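You operate a simulated robot arm through the tools that you are given. There is no shell and no other tool. Be economical: measure what you need, move in short steps, check, and stop when the job is done.

Carry out the task below with a simulated robot arm. There is one attempt and no reset: what you move stays moved.

JOB
Clear the grey board and brush the lint off it.
Fine: big tube on the yellow stand, felt ring on the drawer end of the bench; put the brush back. Set down upright: big tube, brush. What is to be rubbed or washed off counts as gone when no trace of it is left.
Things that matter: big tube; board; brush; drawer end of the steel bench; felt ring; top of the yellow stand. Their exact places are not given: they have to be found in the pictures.

It is judged by the outcome, as a careful person would: the job done as asked, and still so three seconds after it is handed in. It fails if anything else is knocked over, pushed out of place, dropped, spilled or broken.

ROBOT AND FRAMES
A 7-joint arm with a two-finger parallel gripper on a trunk, on a base that drives. Base frame: it is fixed to the floor where the robot stands at the start and does not move with it; the origin is under the middle of the robot, x ahead of it, y to its left, z up; the surface under the hand at the start is at about z = 80. Readings come in cm, degrees, newtons and seconds.
With the tool pointing down near the work surface it reaches from about 36 to 78 cm from the robot's upright axis, wherever it stands. Its first joint turns from -166.0 to 166.0 degrees. Places, roughly: big tube (11x11x29 cm) [50, -10, 100]; drawer end of the steel bench [50, 40, 80]; top of the yellow stand [50, 110, 70]. Payload 3.91 kg.
Tool frame: the origin (TCP) lies between the finger pads and is the grasp point; the fingertips stand 3 cm ahead of it; z points along the fingers, y is the line along which they close. The gripper opens to 11 cm. The fingers are 2 cm wide and 1 cm thick; the gripper's body (4.8 by 11.2 cm) begins 5.5 cm behind the TCP.
Orientation is that of the tool frame in the base frame, as a unit quaternion [x, y, z, w]. With the fingers straight down and closing along the base's y, the tool's x points along the base's -x, its y along +y and its z along -z.

CONTROLS
- The arm moves only by the tool jog_arm. Its argument "series" is a list of rows, each an object (a shift or turn left out is 0, a gripper value left out holds the last) with "claw": the closure, from 0 (fully open) to 1 (shut); "offset": the shift along the base's x, y, z in cm, a list of three; "rotation": the turn, a rotation vector about the base's x, y, z in rad, a list of three. In form: [{"claw": claw, "offset": [dx, dy, dz], "rotation": [rx, ry, rz]}, ...]. A call has 1 to 10 rows; each row is the pose to reach, as a shift and turn from the pose commanded when the call began. A row lasts 0.2 s, in which the tool goes at most 5 cm and 8.6 degrees; a call with a longer step from one row to the next is refused whole, and so is a gripper value outside its range. A pose out of reach is approached as far as the arm can. The call stops where the force on the tool passes 40 N (or 10 N more than at its start, if that is more) or the arm is blocked; 0.2 s more then pass. The fingers move at their own pace (about 15.3 cm/s each) and stop on an object; they squeeze with about 21 N. The grip force told is the motor's: it shows also when the fingers shut on nothing. Time passes only in rows, and 0.2 s behind the last, so rows that repeat a pose let the fingers close. The reply holds the time, the measured pose of the TCP, the force on the tool along the base axes, the opening and the grip force, in the units named above and with some noise, with the torque about the TCP (base axes, N m) and any sound that the robot's microphone picked up, and new pictures: "show" is both (left out), scene, wrist or none.
- Cameras (640 x 400 px; columns grow to the right, rows downward): "scene" is now at [1.05, 13.81, 153.29]; the picture's right is [-0.17, -0.99, 0.00], its down [-0.57, 0.10, -0.81] and it looks along [0.80, -0.14, -0.58] (base axes); focal length 214 px, centre (320, 200). "wrist" rides on the gripper at [7.7, 0.7, -11.4] in the tool frame; the picture's right is [-0.09, 1.00, 0.00], its down [-0.80, -0.07, -0.59] and it looks along [-0.59, -0.05, 0.80] (tool axes); focal length 270 px, centre (320, 200).
- slide_trunk(by): slides the trunk up (or, below 0, down) by that many cm; the arm and the scene camera ride with it, the base frame stays. It gives what a move gives, with no picture.
- drive_base(legs): drives the robot by 1 to 6 legs, each [ahead, turn to the left] in cm and degrees, along the robot's own axes; the way and the turn of a leg run together, so that a leg with both is an arc; at most 150 cm and 180 degrees a leg. The arm and the cameras ride along, it lands a little off, and it stops where it bumps. It gives what a move gives, and a new picture of the scene camera.
- aim_head(pan, tilt): turns the head with the scene camera to pan (to the left, within 155 degrees either way) and tilt (down, from -29 to 69), counted from straight ahead of the robot. It gives what a move gives, and a new picture of the scene camera.
- pixel_to_xyz(camera, pixels): there is no depth. For up to 12 entries [column, row, z] of the newest picture of that camera ("zoom" is the newest enlarged one), the place [x, y] in the base frame at which the ray of that pixel passes the height z, good to about 0.2 cm. No time passes.
- inspect(camera, box): a new picture of the part [left, top, right, bottom] of that camera's present view, enlarged. No time passes.
- hand_in(): hands the job in; it is judged then, once.

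Keep the steps short. Do not move on a guess: measure, check each grasp and each placing, and mend mistakes. In all there are 80 turns and 260 pictures (those below and enlarged ones count). Leave the gripper open and the arm clear of the work at the hand-in unless told otherwise, and finish with a single line.

The tools are called after ">>>" as a command line: name --argument value ..., lists and objects as JSON in quotes. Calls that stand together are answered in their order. jog_arm: Moves the arm, as the interface text tells. Its arguments: {"type":"object","properties":{"series":{"type":"array"},"show":{"type":"string","enum":["both","scene","wrist","none"]}},"required":["series"]} The other tools are called the same way: slide_trunk (by) slides the trunk up or down; drive_base (legs) drives the base; aim_head (pan, tilt) turns the head that bears the scene camera; pixel_to_xyz (camera, pixels) gives the place at which the rays of pixels pass given heights; inspect (camera, box) takes an enlarged picture of a part of a camera's view; hand_in () hands the job in.

At the start:

```text
time_s: 0.0
eef_pos: [41.06, 3.25, 135.29]
tcp_rot: [0.0, 1.0, 0.0, -0.001]
contact_force: [-0.3, 0.5, 0.2]
wrist_torque: [-0.01, 0.01, 0.01]
grip_width: 11.0
finger_force: 0.0
trunk travel left (down, up): [-50.0, 11.0]
robot x, y, heading: [-0.21, 0.03, 0.2]
head pan, tilt: [-9.9, 35.5]
```

scene: 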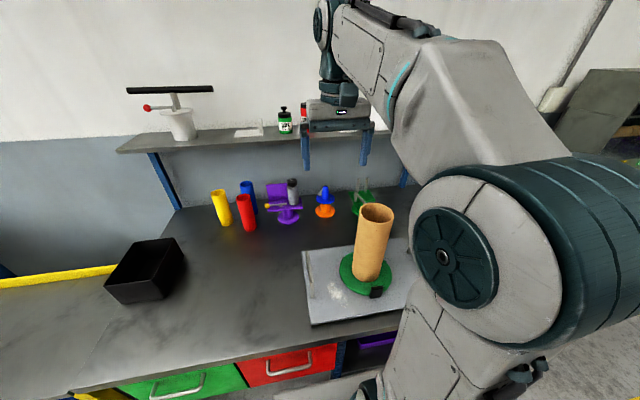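
wrist: 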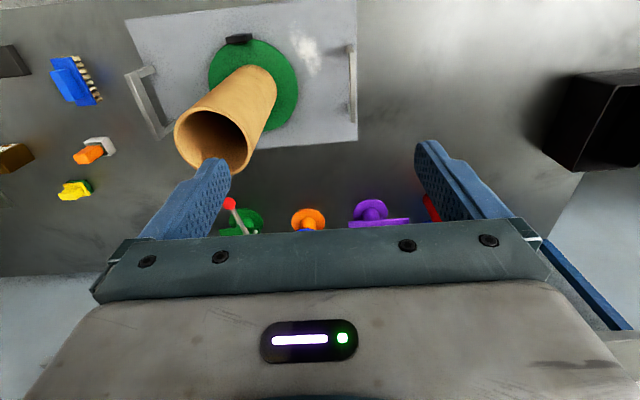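

I see the grey board with a tan tube on a green felt ring, and whitish lint beside it. A blue bristled thing shows in the wrist view at (75,80). I'll enlarge these.

>>> inspect --camera "wrist" --box '[0, 0, 360, 225]'

>>> inspect --camera "scene" --box '[200, 150, 440, 330]'

>>> pixel_to_xyz --camera "wrist" --pixels '[[125, 18, 82], [160, 140, 82], [358, 140, 82], [358, 0, 82], [300, 50, 82], [75, 80, 83], [238, 40, 82], [252, 85, 82], [213, 140, 110], [240, 170, 110]]'

```text
1.78 times, centred on (180, 112) of wrist
```

zoom: 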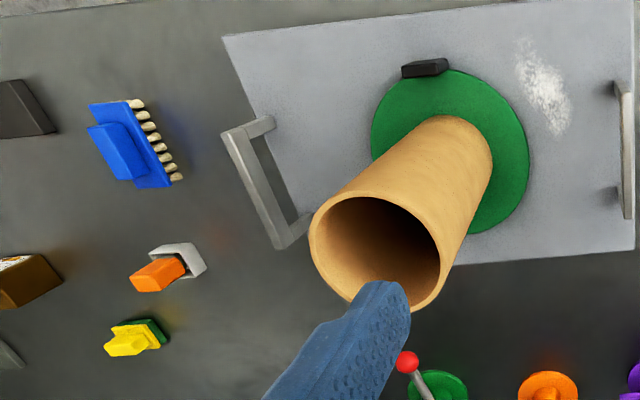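

```text
2.22 times, centred on (320, 240) of scene
```

zoom: 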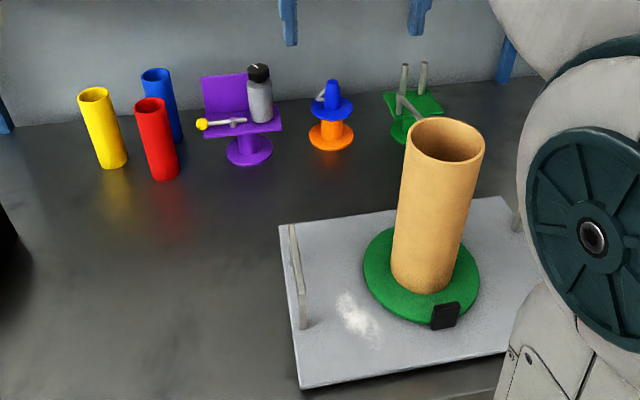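

```text
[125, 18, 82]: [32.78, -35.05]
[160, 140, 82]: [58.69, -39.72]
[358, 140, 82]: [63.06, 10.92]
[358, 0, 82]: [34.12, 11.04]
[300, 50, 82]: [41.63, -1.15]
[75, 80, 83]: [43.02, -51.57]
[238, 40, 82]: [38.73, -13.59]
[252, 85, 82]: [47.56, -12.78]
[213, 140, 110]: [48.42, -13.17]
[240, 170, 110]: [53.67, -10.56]
```

The brush seems to be the blue bristled block near (43,-51). I'll turn the head right to see it, then left for the stand.

>>> aim_head --pan -50 --tilt 40

>>> aim_head --pan 50 --tilt 35

```text
time_s: 1.1
eef_pos: [41.01, 3.12, 135.23]
tcp_rot: [0.001, 1.0, 0.0, 0.001]
contact_force: [0.3, 0.3, -0.5]
wrist_torque: [0.02, -0.02, 0.0]
grip_width: 10.99
finger_force: 0.1
trunk travel left (down, up): [-50.0, 11.0]
robot x, y, heading: [0.6, 0.16, 0.1]
head pan, tilt: [-50.0, 40.0]
```

scene: 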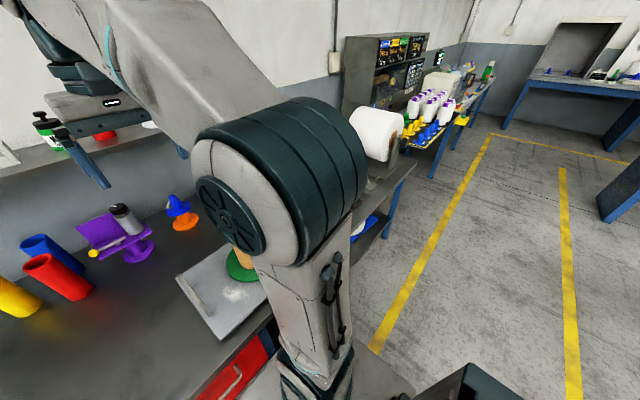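

```text
time_s: 2.8
eef_pos: [40.97, 3.16, 135.36]
tcp_rot: [0.0, 1.0, 0.0, 0.0]
contact_force: [0.2, -0.5, 0.0]
wrist_torque: [0.0, 0.0, 0.0]
grip_width: 11.04
finger_force: 0.0
trunk travel left (down, up): [-50.0, 11.0]
robot x, y, heading: [-0.22, 0.15, -0.1]
head pan, tilt: [50.0, 35.0]
```

scene: 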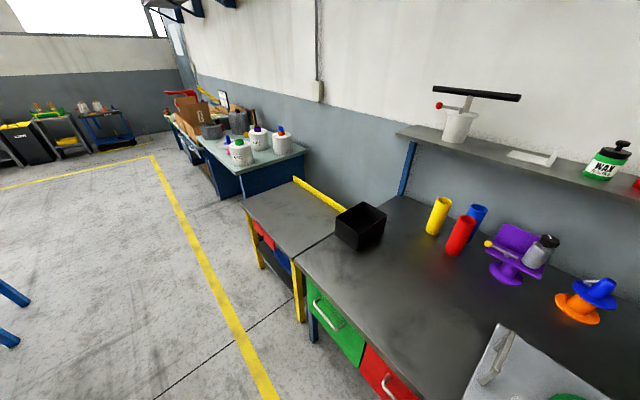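

The lower table with yellow legs is the stand. I'll measure its corners and the bench area, and enlarge it.

>>> inspect --camera "scene" --box '[220, 150, 480, 330]'

>>> pixel_to_xyz --camera "scene" --pixels '[[244, 205, 70], [293, 257, 70], [295, 183, 70], [345, 212, 70], [335, 234, 80], [358, 250, 80], [385, 225, 80], [295, 257, 80], [455, 255, 80], [432, 234, 80], [461, 400, 80], [495, 325, 80]]'

```text
2.22 times, centred on (350, 240) of scene
```

zoom: 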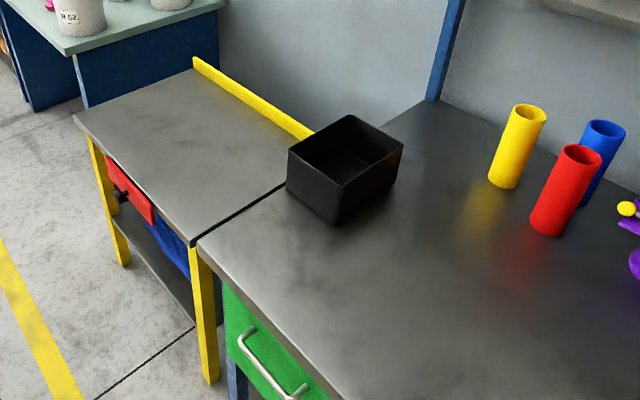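

```text
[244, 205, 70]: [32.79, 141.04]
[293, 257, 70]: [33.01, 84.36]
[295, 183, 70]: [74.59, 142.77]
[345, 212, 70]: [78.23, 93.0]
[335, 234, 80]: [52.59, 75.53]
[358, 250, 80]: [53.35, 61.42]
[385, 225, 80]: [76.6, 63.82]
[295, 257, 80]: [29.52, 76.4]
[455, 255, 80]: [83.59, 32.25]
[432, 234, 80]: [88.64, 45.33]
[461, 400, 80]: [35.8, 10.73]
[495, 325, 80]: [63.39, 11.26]
```

The stand top spans x 33–75, y 84–141. Now for the tube: I'll move the hand over its left (+y) wall, still well above, to measure the rim.

>>> jog_arm --series '[{"claw": 0, "offset": [2.3, -3.7, 0]}, {"offset": [4.6, -7.4, 0]}, {"offset": [7, -11, 0]}, {"offset": [7, -11, 0]}]' --show "wrist"

>>> inspect --camera "wrist" --box '[200, 0, 440, 150]'

```text
time_s: 3.8
eef_pos: [47.95, -7.61, 135.58]
tcp_rot: [0.0, 1.0, 0.0, 0.0]
contact_force: [-0.4, -0.1, 0.1]
wrist_torque: [-0.03, -0.01, 0.02]
grip_width: 11.02
finger_force: 0.0
trunk travel left (down, up): [-50.0, 11.0]
robot x, y, heading: [-0.31, -0.11, 0.0]
head pan, tilt: [50.0, 35.0]
```

wrist: 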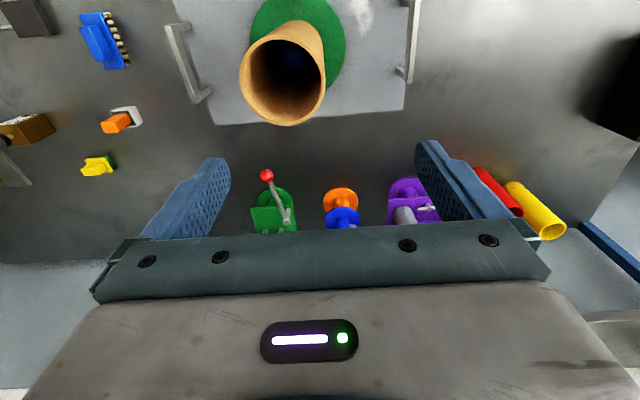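

```text
2.67 times, centred on (320, 75) of wrist
```

zoom: 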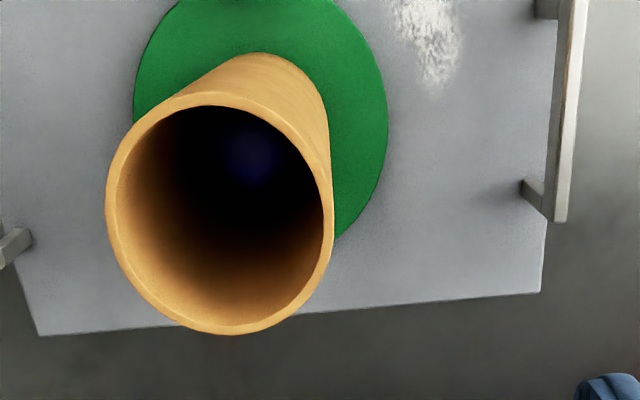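

I'll intersect the rim centre's ray at several heights to compare with the first view's, and get the width.

>>> pixel_to_xyz --camera "zoom" --pixels '[[220, 218, 108], [220, 218, 111], [220, 218, 114], [106, 200, 111], [334, 240, 111], [118, 200, 111], [322, 240, 111], [210, 94, 111], [235, 335, 111], [134, 90, 82], [388, 130, 82], [427, 30, 82]]'

>>> inspect --camera "wrist" --box '[60, 0, 160, 90]'

```text
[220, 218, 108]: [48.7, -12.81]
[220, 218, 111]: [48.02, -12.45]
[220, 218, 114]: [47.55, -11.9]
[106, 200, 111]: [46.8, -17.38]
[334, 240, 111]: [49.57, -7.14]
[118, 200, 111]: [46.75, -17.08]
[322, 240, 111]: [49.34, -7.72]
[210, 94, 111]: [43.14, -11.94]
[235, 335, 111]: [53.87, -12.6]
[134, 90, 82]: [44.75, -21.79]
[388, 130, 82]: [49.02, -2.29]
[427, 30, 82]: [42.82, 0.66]
```

```text
4.44 times, centred on (110, 45) of wrist
```

zoom: 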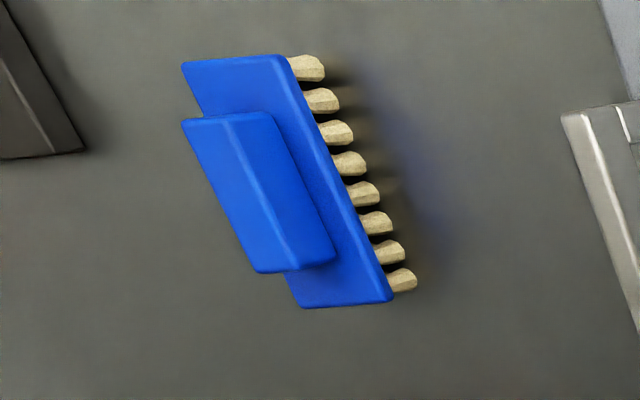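

The tube is about 10.5 cm wide, too tight for an outside grasp, so I'll grip its +y wall with one finger inside. First I'll half-close the fingers and come down to z≈113 to check the rim.

>>> jog_arm --series '[{"claw": 0.5, "offset": [0, 0.2, -4]}, {"offset": [0, 0.2, -8]}, {"offset": [0, 0.2, -12]}, {"offset": [0, 0.2, -16]}, {"offset": [0, 0.2, -20]}, {"offset": [0, 0.2, -22]}, {"offset": [0, 0.2, -22]}]' --show "wrist"

>>> aim_head --pan -10 --tilt 35

>>> inspect --camera "scene" --box '[300, 140, 460, 260]'

```text
time_s: 5.4
eef_pos: [48.2, -7.57, 113.03]
tcp_rot: [0.001, 1.0, 0.0, 0.001]
contact_force: [0.0, -0.6, -0.2]
wrist_torque: [0.01, 0.01, 0.0]
grip_width: 5.53
finger_force: 0.0
trunk travel left (down, up): [-50.0, 11.0]
robot x, y, heading: [-0.05, -0.08, -0.0]
head pan, tilt: [50.0, 35.0]
```

wrist: 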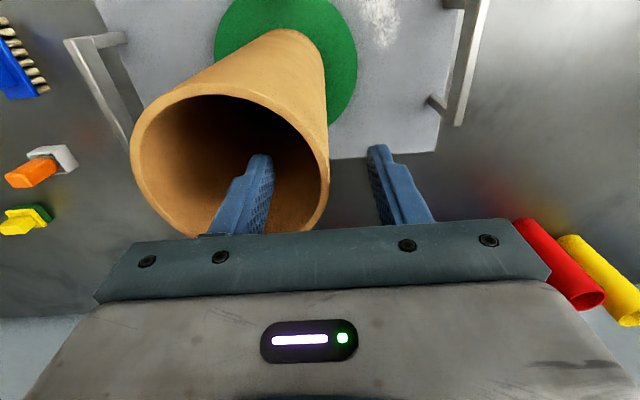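

```text
time_s: 6.7
eef_pos: [48.1, -7.55, 113.05]
tcp_rot: [0.0, 1.0, 0.0, 0.0]
contact_force: [0.3, 0.5, -1.1]
wrist_torque: [-0.01, -0.05, -0.01]
grip_width: 5.53
finger_force: 0.1
trunk travel left (down, up): [-50.0, 11.0]
robot x, y, heading: [0.05, 0.25, 0.0]
head pan, tilt: [-10.0, 35.0]
```

scene: 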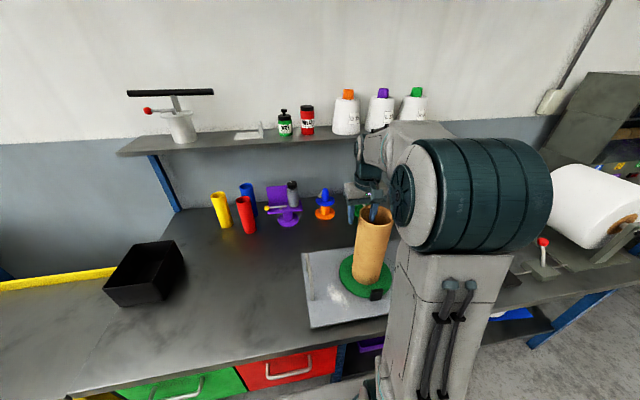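

```text
3.33 times, centred on (380, 200) of scene
```

zoom: 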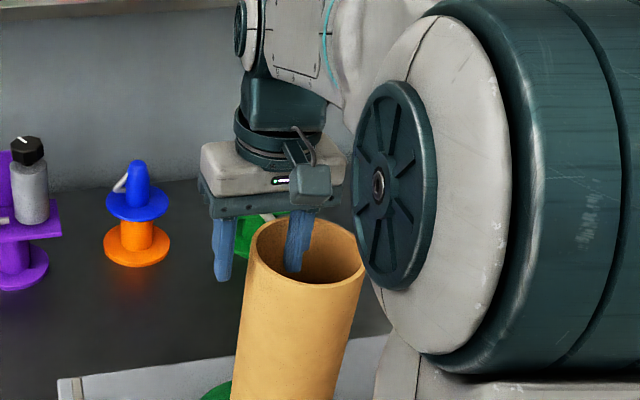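

The inner finger is in the tube mouth and the outer one outside. I'll go down 4 cm more and look.

>>> jog_arm --series '[{"offset": [0, 0.1, -2]}, {"offset": [0, 0.1, -4]}, {"offset": [0, 0.1, -4]}]' --show "none"

>>> inspect --camera "scene" --box '[320, 150, 440, 240]'

>>> inspect --camera "wrist" --box '[100, 50, 420, 270]'

```text
time_s: 7.5
eef_pos: [48.16, -7.55, 109.18]
tcp_rot: [0.0, 1.0, 0.0, 0.0]
contact_force: [-1.1, -0.3, -0.5]
wrist_torque: [-0.03, -0.01, -0.03]
grip_width: 5.49
finger_force: 0.0
trunk travel left (down, up): [-50.0, 11.0]
robot x, y, heading: [0.06, 0.1, -0.0]
head pan, tilt: [-10.0, 35.0]
```

```text
4.44 times, centred on (380, 195) of scene
```

zoom: 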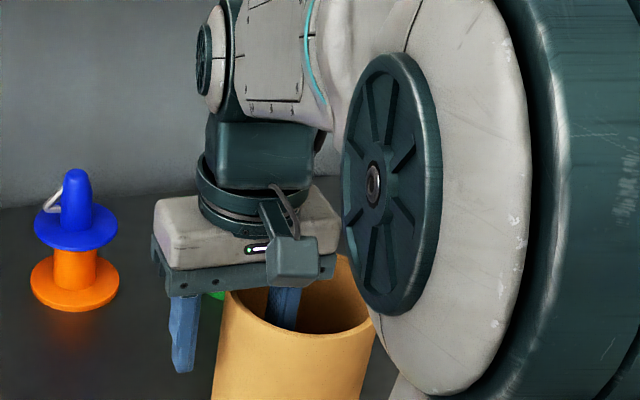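

```text
1.82 times, centred on (260, 160) of wrist
```

zoom: 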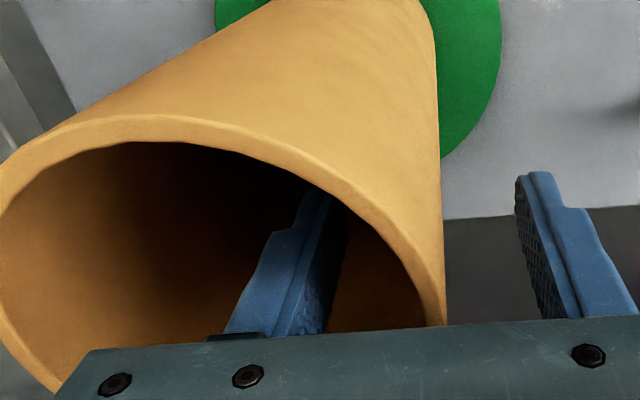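

The fingers straddle the wall about evenly. Now I'll close and then lift 1 cm as a test.

>>> jog_arm --series '[{"claw": 1}, {"claw": 1}, {"claw": 1}, {"claw": 1}]' --show "none"

>>> jog_arm --series '[{"offset": [0, 0, 1]}, {"offset": [0, 0, 2]}, {"offset": [0, 0, 3]}, {"offset": [0, 0, 3]}]'

```text
time_s: 8.5
eef_pos: [48.16, -7.49, 109.23]
tcp_rot: [0.0, 1.0, 0.0, 0.0]
contact_force: [-1.8, -0.4, 0.9]
wrist_torque: [0.05, 0.01, 0.0]
grip_width: 0.47
finger_force: 21.5
trunk travel left (down, up): [-50.0, 11.0]
robot x, y, heading: [0.09, -0.06, 0.1]
head pan, tilt: [-10.0, 35.0]
```

```text
time_s: 9.5
eef_pos: [48.25, -7.3, 112.35]
tcp_rot: [-0.001, 1.0, 0.0, 0.0]
contact_force: [-0.3, -0.2, -2.0]
wrist_torque: [0.17, 0.18, -0.05]
grip_width: 0.46
finger_force: 20.2
trunk travel left (down, up): [-50.0, 11.0]
robot x, y, heading: [0.15, -0.22, 0.1]
head pan, tilt: [-10.0, 35.0]
```

scene: 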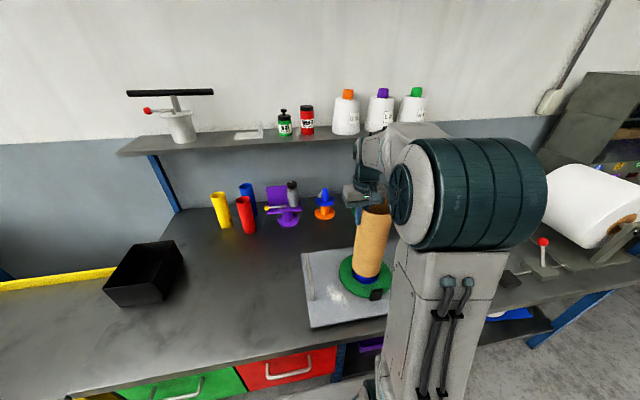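
wrist: 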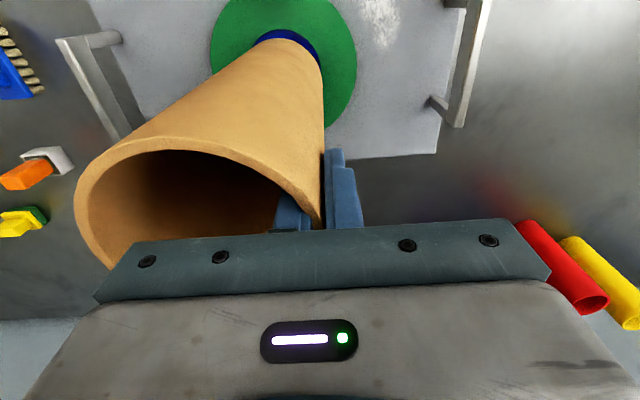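

The tube lifts cleanly (about 0.2 kg). Something dark blue sits in the ring's middle, so I'll raise straight up and look.

>>> jog_arm --series '[{"offset": [0, 0, 3]}, {"offset": [0, 0, 6]}, {"offset": [0, 0, 9]}, {"offset": [0, 0, 12]}, {"offset": [0, 0, 15]}, {"offset": [0, 0, 18]}, {"offset": [0, 0, 21]}, {"offset": [0, 0, 24]}, {"offset": [0, 0, 24]}]'

>>> inspect --camera "scene" --box '[290, 150, 450, 330]'

```text
time_s: 11.5
eef_pos: [48.19, -7.4, 136.27]
tcp_rot: [0.001, 1.0, 0.001, 0.0]
contact_force: [-0.5, -0.5, -1.9]
wrist_torque: [0.08, 0.0, 0.0]
grip_width: 0.47
finger_force: 21.2
trunk travel left (down, up): [-50.0, 11.0]
robot x, y, heading: [0.47, -0.18, 0.1]
head pan, tilt: [-10.0, 35.0]
```

scene: 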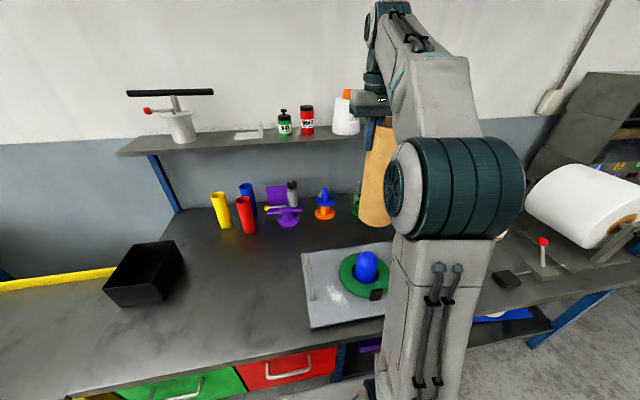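
wrist: 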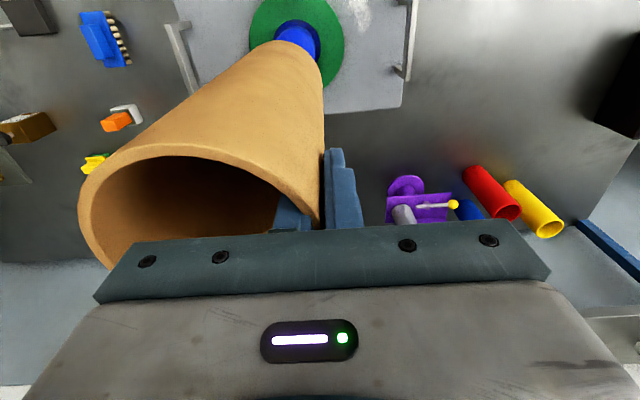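

```text
2.22 times, centred on (370, 240) of scene
```

zoom: 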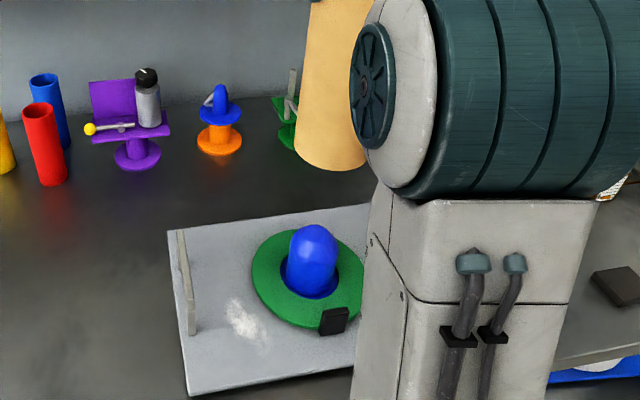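

A fixed-looking blue domed post stands in the ring; the ring must later be lifted over it. The tube is held with its bottom well clear. I'll drive over to the stand: turn left, go 120 cm, turn right.

>>> drive_base --legs '[[0, 90], [120, 0], [0, -90]]'

```text
time_s: 25.3
eef_pos: [48.38, 113.99, 136.2]
tcp_rot: [-0.006, 1.0, -0.001, 0.0]
contact_force: [-0.1, -0.3, -2.5]
wrist_torque: [0.13, 0.06, -0.01]
grip_width: 0.46
finger_force: 21.3
trunk travel left (down, up): [-50.0, 11.0]
robot x, y, heading: [0.16, 121.01, 0.9]
head pan, tilt: [-10.0, 35.0]
```

scene: 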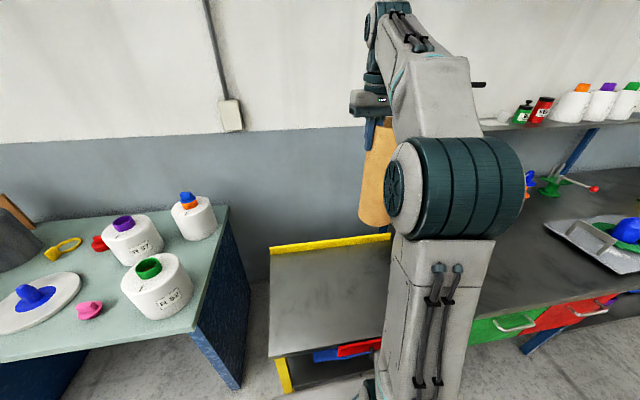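

The hand is over the stand at (48,114), tube centre about (48,109). I'll shift 4 cm inward and descend to about 3 cm above contact.

>>> jog_arm --series '[{"offset": [2, 0, -4]}, {"offset": [4, 0, -8]}, {"offset": [4, 0, -12]}, {"offset": [4, 0, -16]}, {"offset": [4, 0, -20]}, {"offset": [4, 0, -24]}, {"offset": [4, 0, -28]}, {"offset": [4, 0, -32]}, {"offset": [4, 0, -36]}, {"offset": [4, 0, -36]}]'

>>> inspect --camera "scene" --box '[250, 200, 450, 350]'

```text
time_s: 27.5
eef_pos: [52.41, 113.78, 99.82]
tcp_rot: [-0.006, 1.0, 0.0, -0.001]
contact_force: [-0.7, 0.1, -1.6]
wrist_torque: [0.12, 0.04, -0.03]
grip_width: 0.45
finger_force: 21.3
trunk travel left (down, up): [-50.0, 11.0]
robot x, y, heading: [0.0, 120.71, 0.8]
head pan, tilt: [-10.0, 35.0]
```

scene: 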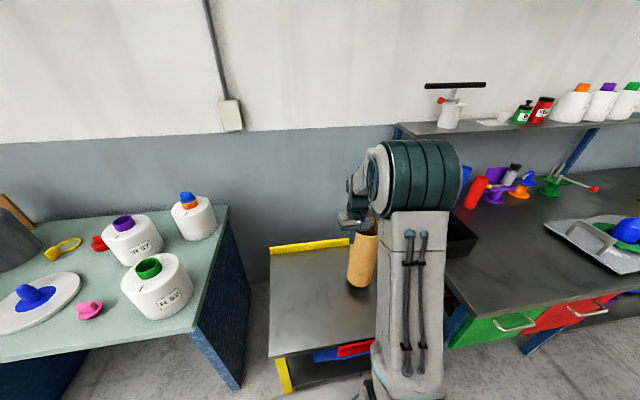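
wrist: 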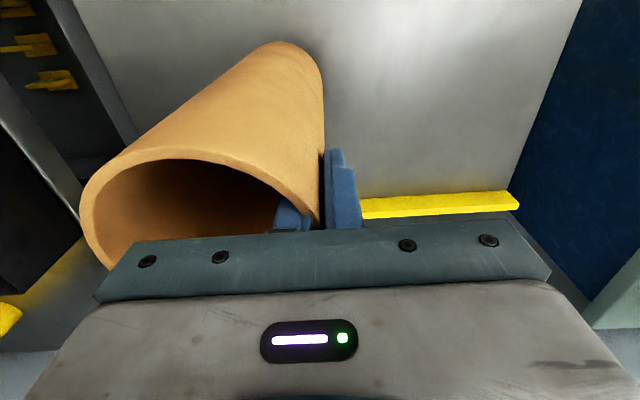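

```text
2.67 times, centred on (350, 275) of scene
```

zoom: 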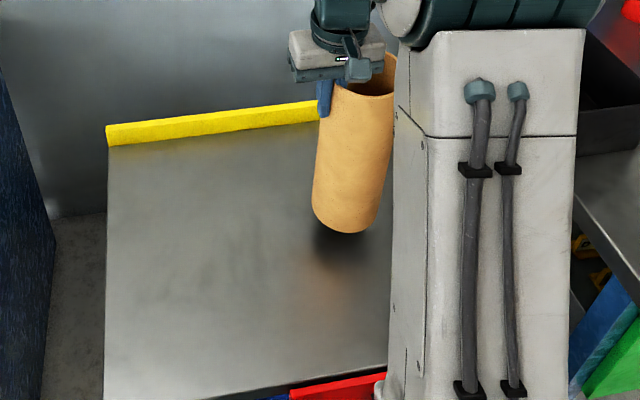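

The tube is 2–4 cm above the stand. I'll lower it slowly to contact.

>>> jog_arm --series '[{"offset": [0, 0, -0.6]}, {"offset": [0, 0, -1.2]}, {"offset": [0, 0, -1.8]}, {"offset": [0, 0, -2.2]}, {"offset": [0, 0, -2.6]}, {"offset": [0, 0, -2.9]}]' --show "none"

>>> inspect --camera "scene" --box '[310, 220, 410, 295]'

```text
time_s: 28.9
eef_pos: [52.48, 113.87, 97.23]
tcp_rot: [-0.006, 1.0, 0.0, -0.001]
contact_force: [-0.7, 0.6, -1.7]
wrist_torque: [0.1, 0.04, 0.0]
grip_width: 0.47
finger_force: 20.4
trunk travel left (down, up): [-50.0, 11.0]
robot x, y, heading: [-0.1, 120.82, 0.7]
head pan, tilt: [-10.0, 35.0]
```

```text
5.33 times, centred on (360, 258) of scene
```

zoom: 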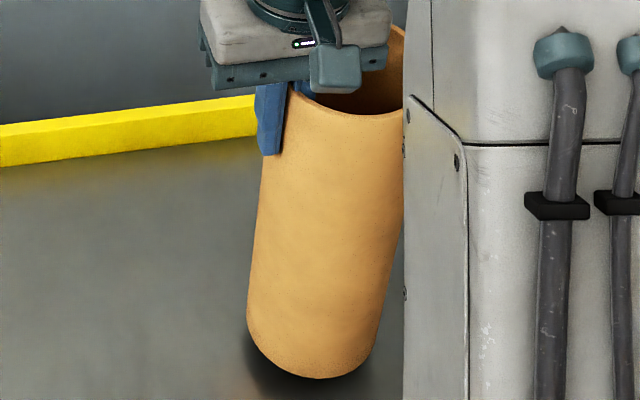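

Still a little in the air (force unchanged). I'll lower in fine steps.

>>> jog_arm --series '[{"offset": [0, 0, -0.25]}, {"offset": [0, 0, -0.5]}, {"offset": [0, 0, -0.75]}, {"offset": [0, 0, -1.0]}, {"offset": [0, 0, -1.0]}]' --show "none"

```text
time_s: 30.1
eef_pos: [52.32, 113.86, 96.18]
tcp_rot: [-0.006, 1.0, 0.0, 0.0]
contact_force: [-0.1, -0.6, -2.1]
wrist_torque: [0.03, 0.03, 0.0]
grip_width: 0.45
finger_force: 21.0
trunk travel left (down, up): [-50.0, 11.0]
robot x, y, heading: [0.06, 120.58, 1.0]
head pan, tilt: [-10.0, 35.0]
```

>>> jog_arm --series '[{"offset": [0, 0, -0.2]}, {"offset": [0, 0, -0.4]}, {"offset": [0, 0, -0.6]}, {"offset": [0, 0, -0.8]}, {"offset": [0, 0, -0.8]}]' --show "none"

>>> inspect --camera "scene" --box '[310, 220, 410, 295]'

```text
time_s: 31.3
eef_pos: [52.44, 113.98, 95.38]
tcp_rot: [-0.007, 1.0, -0.001, 0.001]
contact_force: [-0.2, -0.9, -1.2]
wrist_torque: [0.02, 0.04, 0.0]
grip_width: 0.47
finger_force: 21.4
trunk travel left (down, up): [-50.0, 11.0]
robot x, y, heading: [0.25, 120.96, 0.9]
head pan, tilt: [-10.0, 35.0]
```

```text
5.33 times, centred on (360, 258) of scene
```

zoom: 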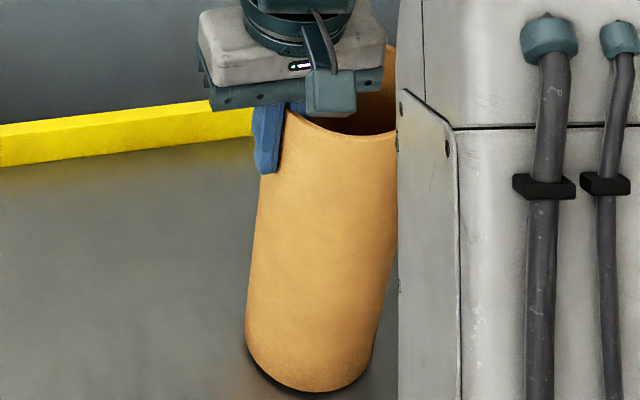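

Nearly touching (a thin shadow gap). Another 0.5 cm in fine steps.

>>> jog_arm --series '[{"offset": [0, 0, -0.15]}, {"offset": [0, 0, -0.3]}, {"offset": [0, 0, -0.45]}, {"offset": [0, 0, -0.45]}]' --show "none"

>>> inspect --camera "scene" --box '[310, 220, 410, 295]'

```text
time_s: 32.3
eef_pos: [52.34, 113.98, 94.96]
tcp_rot: [-0.006, 1.0, 0.001, 0.0]
contact_force: [-0.3, -0.7, -1.0]
wrist_torque: [0.1, -0.01, 0.01]
grip_width: 0.44
finger_force: 20.6
trunk travel left (down, up): [-50.0, 11.0]
robot x, y, heading: [0.02, 120.67, 0.7]
head pan, tilt: [-10.0, 35.0]
```

```text
5.33 times, centred on (360, 258) of scene
```

zoom: 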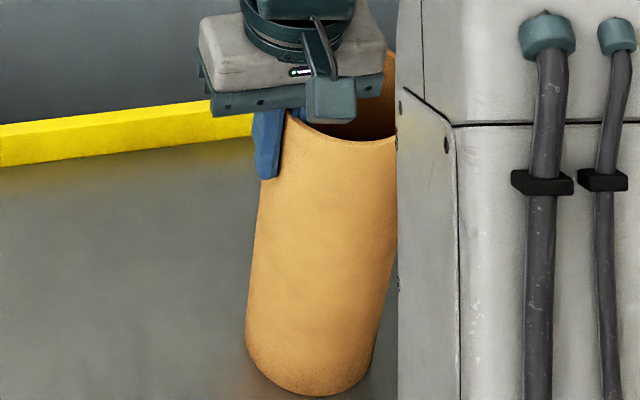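

>>> jog_arm --series '[{"offset": [0, 0, -0.1]}, {"offset": [0, 0, -0.2]}, {"offset": [0, 0, -0.3]}, {"offset": [0, 0, -0.3]}]' --show "none"

>>> inspect --camera "scene" --box '[310, 220, 410, 295]'

```text
time_s: 33.3
eef_pos: [52.35, 114.08, 94.87]
tcp_rot: [-0.006, 1.0, 0.001, 0.002]
contact_force: [1.3, -2.7, 22.7]
wrist_torque: [-0.56, -0.3, -0.07]
grip_width: 0.47
finger_force: 20.8
trunk travel left (down, up): [-50.0, 11.0]
robot x, y, heading: [-0.36, 120.73, 0.6]
head pan, tilt: [-10.0, 35.0]
```

```text
5.33 times, centred on (360, 258) of scene
```

zoom: 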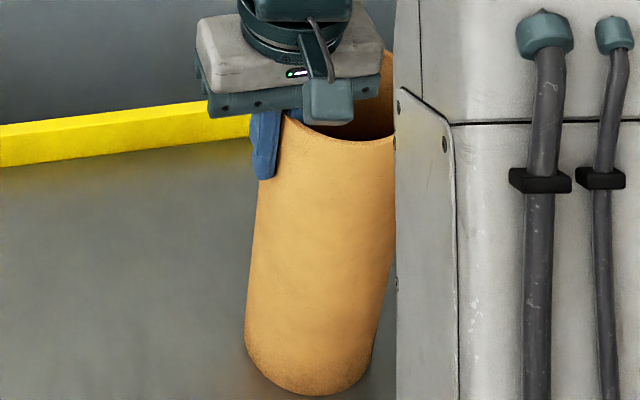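

Contact: 23 N upward. I'll ease up 0.2, open to 5.5 cm, then rise straight out.

>>> jog_arm --series '[{"offset": [0, 0, 0.25]}, {"claw": 0.55, "offset": [0, 0, 0.25]}, {"claw": 0.55, "offset": [0, 0, 0.25]}, {"claw": 0.55, "offset": [0, 0, 0.25]}, {"offset": [0, 0, 3]}, {"offset": [0, 0, 7]}, {"offset": [0, 0, 12]}, {"offset": [0, 0, 17]}, {"offset": [0, 0, 22]}]'

```text
time_s: 35.3
eef_pos: [52.09, 114.12, 116.66]
tcp_rot: [-0.006, 1.0, 0.0, 0.0]
contact_force: [-1.2, 0.3, 0.0]
wrist_torque: [0.02, 0.01, 0.04]
grip_width: 4.95
finger_force: 0.1
trunk travel left (down, up): [-50.0, 11.0]
robot x, y, heading: [-0.04, 120.86, 0.7]
head pan, tilt: [-10.0, 35.0]
```

scene: 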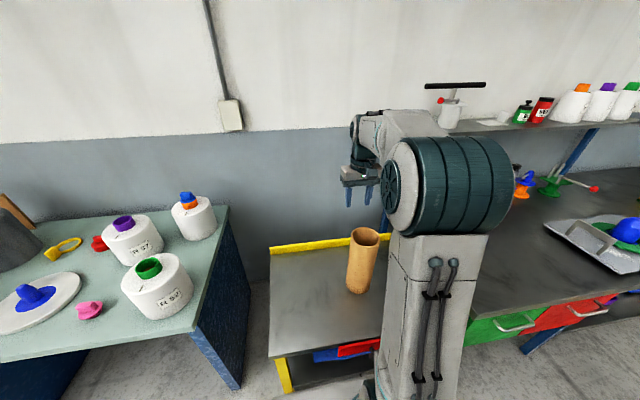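
wrist: 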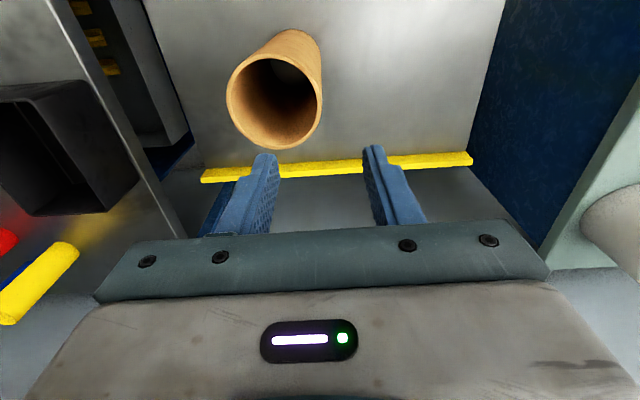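

The tube stands upright on the stand. I'll raise the arm and drive back to the start spot.

>>> jog_arm --series '[{"claw": 0, "offset": [-2, 0, 5]}, {"offset": [-4, 0, 10]}, {"offset": [-4, 0, 15]}, {"offset": [-4, 0, 20]}]' --show "none"

>>> drive_base --legs '[[0, -91], [121, 0], [0, 90]]'

```text
refused: row 1 steps farther than a row can; nothing moved
```

```text
time_s: 49.4
eef_pos: [46.77, -10.76, 116.59]
tcp_rot: [0.0, 1.0, 0.0, 0.0]
contact_force: [0.2, -0.7, -0.1]
wrist_torque: [0.03, 0.01, -0.01]
grip_width: 4.96
finger_force: 0.0
trunk travel left (down, up): [-50.0, 11.0]
robot x, y, heading: [-5.21, -3.91, -0.1]
head pan, tilt: [-10.0, 35.0]
```

scene: 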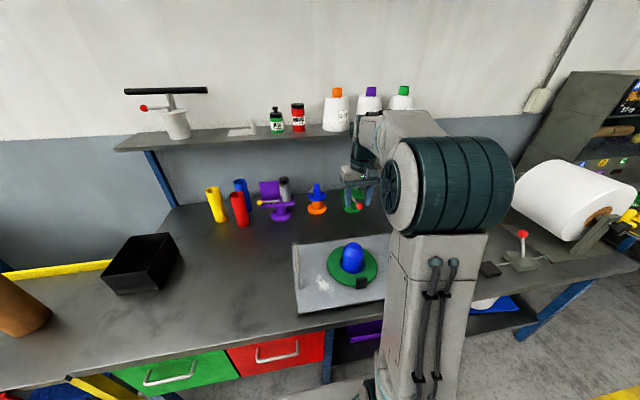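

The raise was refused but the drive still went, at z=117 – above the tube's top (99). I'll check that the tube still stands, then look at the board.

>>> aim_head --pan 50 --tilt 35

>>> jog_arm --series '[{"claw": 0, "offset": [0, 0, 4]}, {"offset": [0, 0, 8]}, {"offset": [0, 0, 8]}]' --show "wrist"

>>> inspect --camera "wrist" --box '[160, 0, 480, 200]'

```text
time_s: 50.7
eef_pos: [46.82, -10.76, 116.45]
tcp_rot: [-0.001, 1.0, 0.0, 0.001]
contact_force: [0.5, -0.4, -0.7]
wrist_torque: [-0.03, 0.0, -0.03]
grip_width: 4.97
finger_force: 0.1
trunk travel left (down, up): [-50.0, 11.0]
robot x, y, heading: [-5.46, -3.67, 0.2]
head pan, tilt: [50.0, 35.0]
```

scene: 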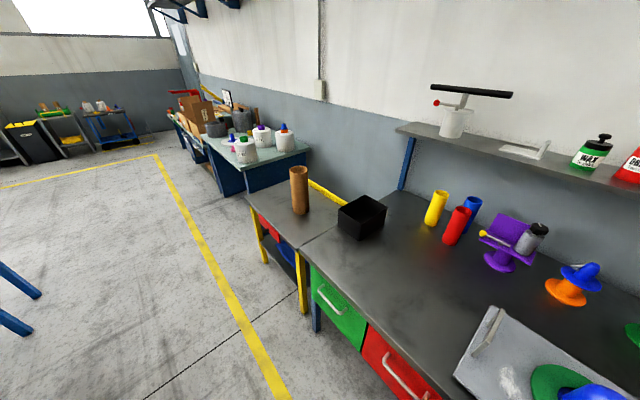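

```text
time_s: 51.5
eef_pos: [46.79, -10.71, 124.4]
tcp_rot: [0.0, 1.0, 0.0, 0.0]
contact_force: [0.4, -0.4, 0.0]
wrist_torque: [0.0, 0.01, 0.0]
grip_width: 11.02
finger_force: 0.0
trunk travel left (down, up): [-50.0, 11.0]
robot x, y, heading: [-5.35, -3.34, 0.1]
head pan, tilt: [50.0, 35.0]
```

wrist: 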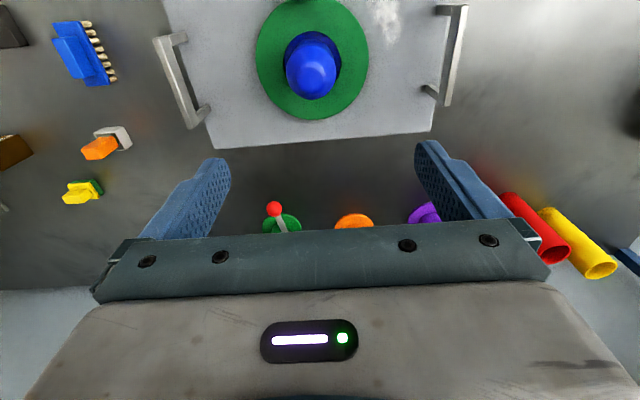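

```text
2.00 times, centred on (320, 100) of wrist
```

zoom: 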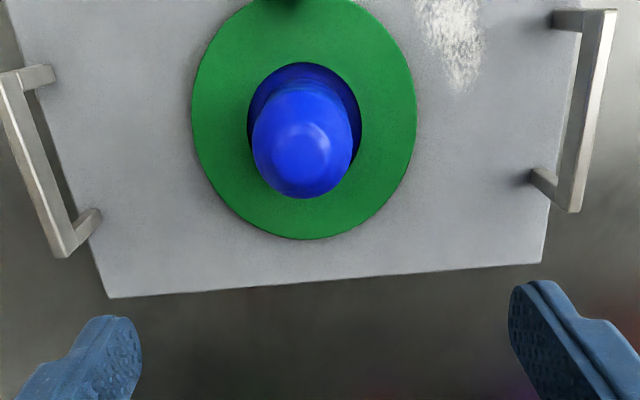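

The tube stands well. Now for the ring: I'll move back 10 cm to see its black tab on the near edge.

>>> jog_arm --series '[{"offset": [-4.5, 0, 0]}, {"offset": [-9, 0, 0]}, {"offset": [-11, 0, 0]}, {"offset": [-11, 0, 0]}]' --show "wrist"

>>> inspect --camera "wrist" --box '[220, 20, 440, 170]'

>>> aim_head --pan -10 --tilt 35

>>> inspect --camera "scene" --box '[280, 220, 400, 320]'

```text
time_s: 52.5
eef_pos: [35.83, -10.59, 124.5]
tcp_rot: [-0.001, 1.0, -0.001, 0.001]
contact_force: [-1.0, 0.0, 0.0]
wrist_torque: [0.0, -0.01, 0.0]
grip_width: 10.98
finger_force: 0.1
trunk travel left (down, up): [-50.0, 11.0]
robot x, y, heading: [-4.85, -3.42, 0.0]
head pan, tilt: [50.0, 35.0]
```

wrist: 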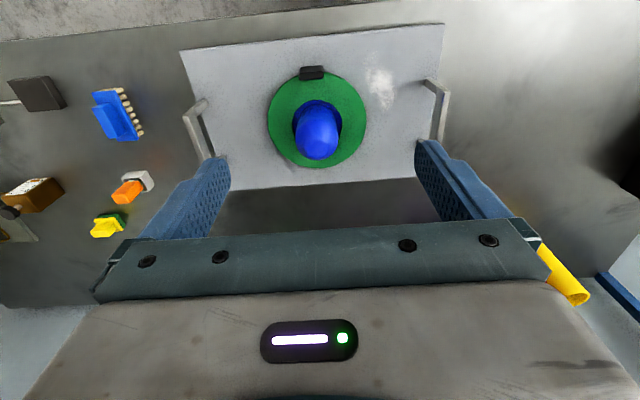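

```text
2.67 times, centred on (330, 95) of wrist
```

zoom: 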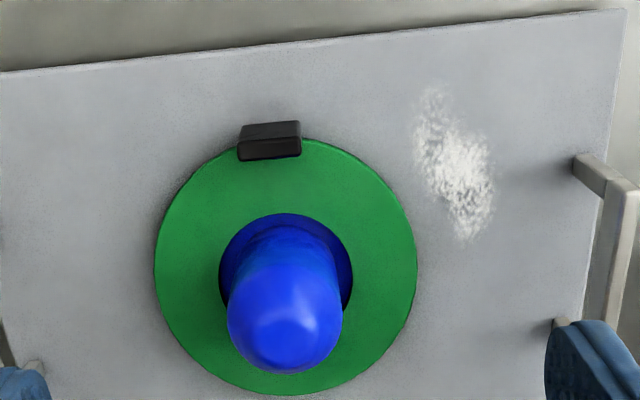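

```text
time_s: 53.8
eef_pos: [35.8, -10.54, 124.52]
tcp_rot: [0.0, 1.0, 0.0, 0.0]
contact_force: [0.7, -0.2, 0.6]
wrist_torque: [-0.03, 0.04, -0.03]
grip_width: 10.98
finger_force: 0.1
trunk travel left (down, up): [-50.0, 11.0]
robot x, y, heading: [-5.08, -3.46, -0.4]
head pan, tilt: [-10.0, 35.0]
```

scene: 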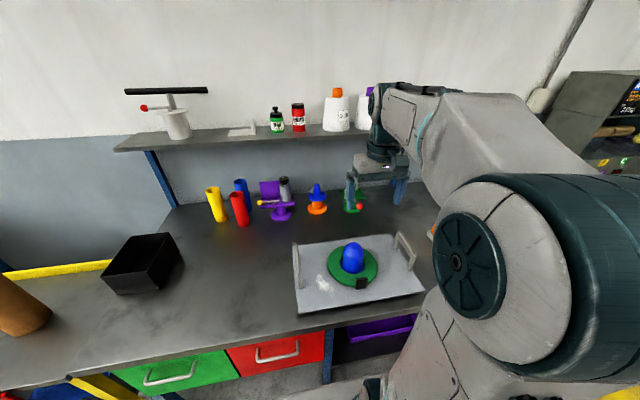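

```text
4.00 times, centred on (340, 270) of scene
```

zoom: 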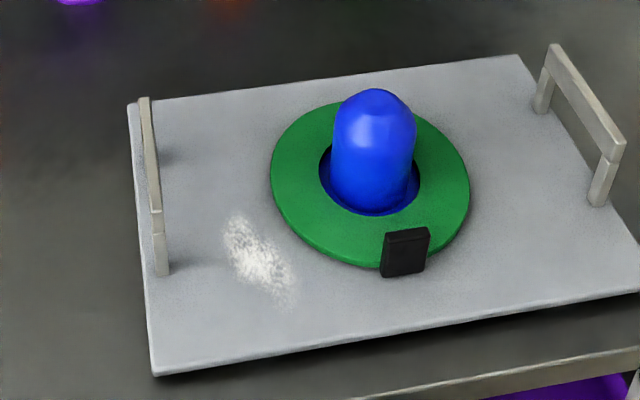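

The ring carries a black upright tab at its near edge. I'll triangulate the tab's top from both cameras.

>>> pixel_to_xyz --camera "zoom" --pixels '[[407, 233, 84], [407, 233, 86], [407, 233, 88], [407, 233, 90], [384, 237, 87], [430, 230, 87], [404, 276, 82], [270, 190, 82.5], [470, 190, 82.5], [372, 205, 83], [150, 375, 82], [265, 255, 82]]'

>>> pixel_to_xyz --camera "wrist" --pixels '[[313.2, 71.2, 84], [313.2, 71.2, 86], [313.2, 71.2, 88], [313.2, 71.2, 90], [302.6, 74.5, 87], [323.5, 73, 87], [313, 62.5, 82], [180, 52, 82], [445, 24, 82], [379, 88, 82], [318, 118, 83]]'

>>> inspect --camera "wrist" --box '[290, 50, 350, 90]'

```text
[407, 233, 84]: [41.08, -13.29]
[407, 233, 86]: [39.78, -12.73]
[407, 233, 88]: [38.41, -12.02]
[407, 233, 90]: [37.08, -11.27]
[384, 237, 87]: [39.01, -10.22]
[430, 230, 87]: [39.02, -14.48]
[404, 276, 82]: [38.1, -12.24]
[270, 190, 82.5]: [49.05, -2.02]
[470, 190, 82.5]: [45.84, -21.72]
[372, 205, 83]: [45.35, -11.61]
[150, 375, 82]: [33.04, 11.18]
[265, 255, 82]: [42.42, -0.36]
```

```text
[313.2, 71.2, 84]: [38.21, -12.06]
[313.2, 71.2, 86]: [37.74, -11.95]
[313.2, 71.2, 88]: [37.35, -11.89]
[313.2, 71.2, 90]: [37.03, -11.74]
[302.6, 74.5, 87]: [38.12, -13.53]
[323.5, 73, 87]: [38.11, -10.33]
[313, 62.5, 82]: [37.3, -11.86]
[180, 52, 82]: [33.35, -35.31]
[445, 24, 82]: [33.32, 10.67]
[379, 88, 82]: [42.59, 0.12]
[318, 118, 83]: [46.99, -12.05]
```

```text
10.00 times, centred on (320, 70) of wrist
```

zoom: 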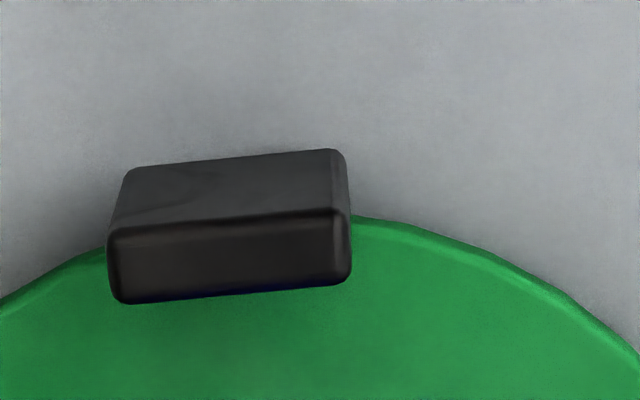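

The tab's top is about z=88 at (38.5,-12), ~1.9 cm thick in x and ~3.5 wide in y. I'd like to close along x; I need the post's height to see whether the gripper body clears it.

>>> pixel_to_xyz --camera "wrist" --pixels '[[317, 142, 88], [317, 142, 90], [317, 142, 92], [317, 142, 94], [318, 158, 90], [318, 158, 92]]'

>>> inspect --camera "scene" --box '[320, 230, 384, 300]'

>>> pixel_to_xyz --camera "scene" --pixels '[[352.5, 244, 88], [352.5, 244, 90], [352.5, 244, 92], [352.5, 244, 94], [343, 258, 86], [363.5, 255, 86]]'

```text
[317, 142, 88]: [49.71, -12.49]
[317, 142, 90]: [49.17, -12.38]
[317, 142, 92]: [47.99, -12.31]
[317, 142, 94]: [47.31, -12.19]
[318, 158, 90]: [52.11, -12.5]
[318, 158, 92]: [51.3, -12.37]
```

```text
5.71 times, centred on (352, 265) of scene
```

zoom: 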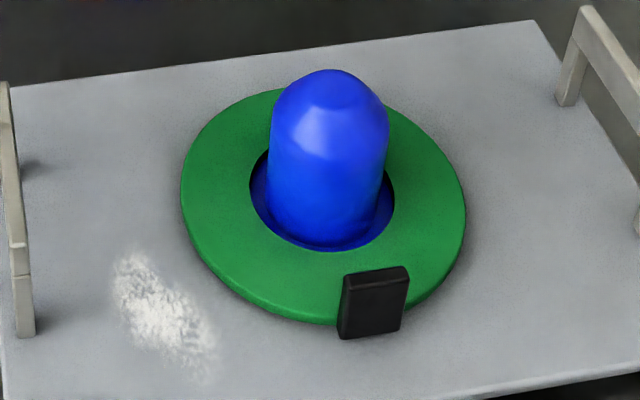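

```text
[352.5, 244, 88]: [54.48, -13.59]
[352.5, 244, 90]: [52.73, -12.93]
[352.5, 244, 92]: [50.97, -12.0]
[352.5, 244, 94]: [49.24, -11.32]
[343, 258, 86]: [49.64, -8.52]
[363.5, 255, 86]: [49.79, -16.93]
```

The post's top is at ≈94.5. Gripping with the TCP at z≈88.7 keeps the body just clear. I'll turn the hand 90° about z while high, so it closes along x.

>>> jog_arm --series '[{"claw": 0.5, "offset": [0.5, -0.2, 0], "rotation": [0, 0, -0.145]}, {"offset": [1, -0.4, 0], "rotation": [0, 0, -0.29]}, {"offset": [1.5, -0.6, 0], "rotation": [0, 0, -0.435]}, {"offset": [2, -0.8, 0], "rotation": [0, 0, -0.58]}, {"offset": [2.5, -1, 0], "rotation": [0, 0, -0.725]}, {"offset": [2.7, -1.2, 0], "rotation": [0, 0, -0.87]}, {"offset": [2.7, -1.4, 0], "rotation": [0, 0, -1.015]}, {"offset": [2.7, -1.4, 0], "rotation": [0, 0, -1.16]}, {"offset": [2.7, -1.4, 0], "rotation": [0, 0, -1.305]}, {"offset": [2.7, -1.4, 0], "rotation": [0, 0, -1.45]}]' --show "none"

>>> jog_arm --series '[{"offset": [0, 0, -3], "rotation": [0, 0, -0.121]}, {"offset": [0, 0, -7], "rotation": [0, 0, -0.121]}, {"offset": [0, 0, -11], "rotation": [0, 0, -0.121]}, {"offset": [0, 0, -15], "rotation": [0, 0, -0.121]}, {"offset": [0, 0, -19], "rotation": [0, 0, -0.121]}, {"offset": [0, 0, -23], "rotation": [0, 0, -0.121]}, {"offset": [0, 0, -26], "rotation": [0, 0, -0.121]}, {"offset": [0, 0, -26], "rotation": [0, 0, -0.121]}]'

```text
time_s: 56.0
eef_pos: [38.59, -12.27, 124.51]
tcp_rot: [0.664, 0.748, 0.0, 0.001]
contact_force: [-0.9, 0.6, 0.4]
wrist_torque: [-0.04, 0.02, 0.0]
grip_width: 5.49
finger_force: 0.1
trunk travel left (down, up): [-50.0, 11.0]
robot x, y, heading: [-5.14, -3.76, -0.2]
head pan, tilt: [-10.0, 35.0]
```

```text
time_s: 57.8
eef_pos: [38.21, -12.24, 98.51]
tcp_rot: [0.707, 0.707, 0.0, 0.0]
contact_force: [0.4, -0.1, 0.3]
wrist_torque: [-0.01, -0.02, 0.01]
grip_width: 5.53
finger_force: 0.0
trunk travel left (down, up): [-50.0, 11.0]
robot x, y, heading: [-5.3, -3.52, -0.4]
head pan, tilt: [-10.0, 35.0]
```

scene: 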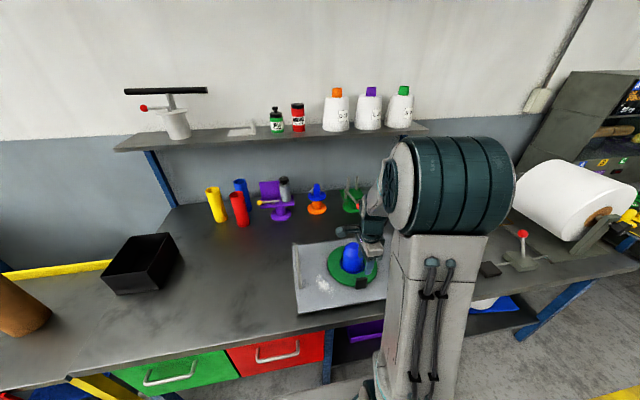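
wrist: 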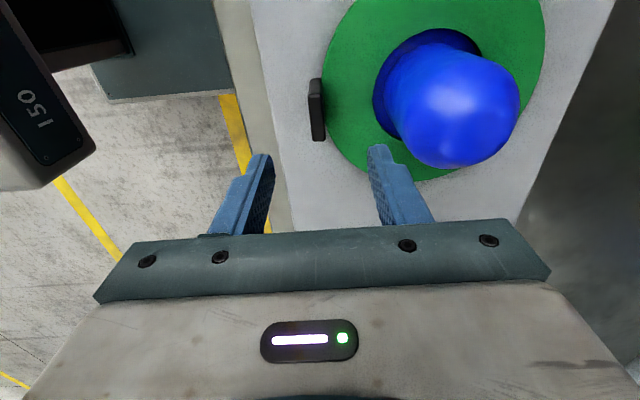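

The camera now looks from the +y side. The tab shows at (317,110), between the fingers. I'll measure it.

>>> inspect --camera "wrist" --box '[290, 60, 350, 160]'

>>> pixel_to_xyz --camera "wrist" --pixels '[[309, 81, 88], [321, 81, 88], [312, 141, 88], [325, 138, 88], [318, 110, 88], [318, 110, 86]]'

```text
4.00 times, centred on (320, 110) of wrist
```

zoom: 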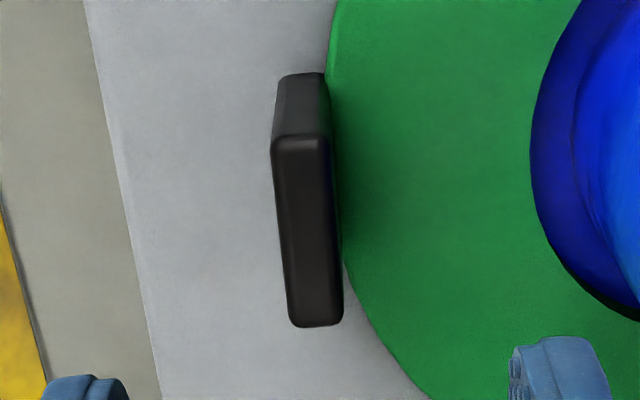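

```text
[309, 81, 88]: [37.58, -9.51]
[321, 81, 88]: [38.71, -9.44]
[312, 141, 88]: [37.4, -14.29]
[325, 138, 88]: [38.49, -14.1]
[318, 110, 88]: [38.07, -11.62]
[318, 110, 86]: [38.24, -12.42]
```

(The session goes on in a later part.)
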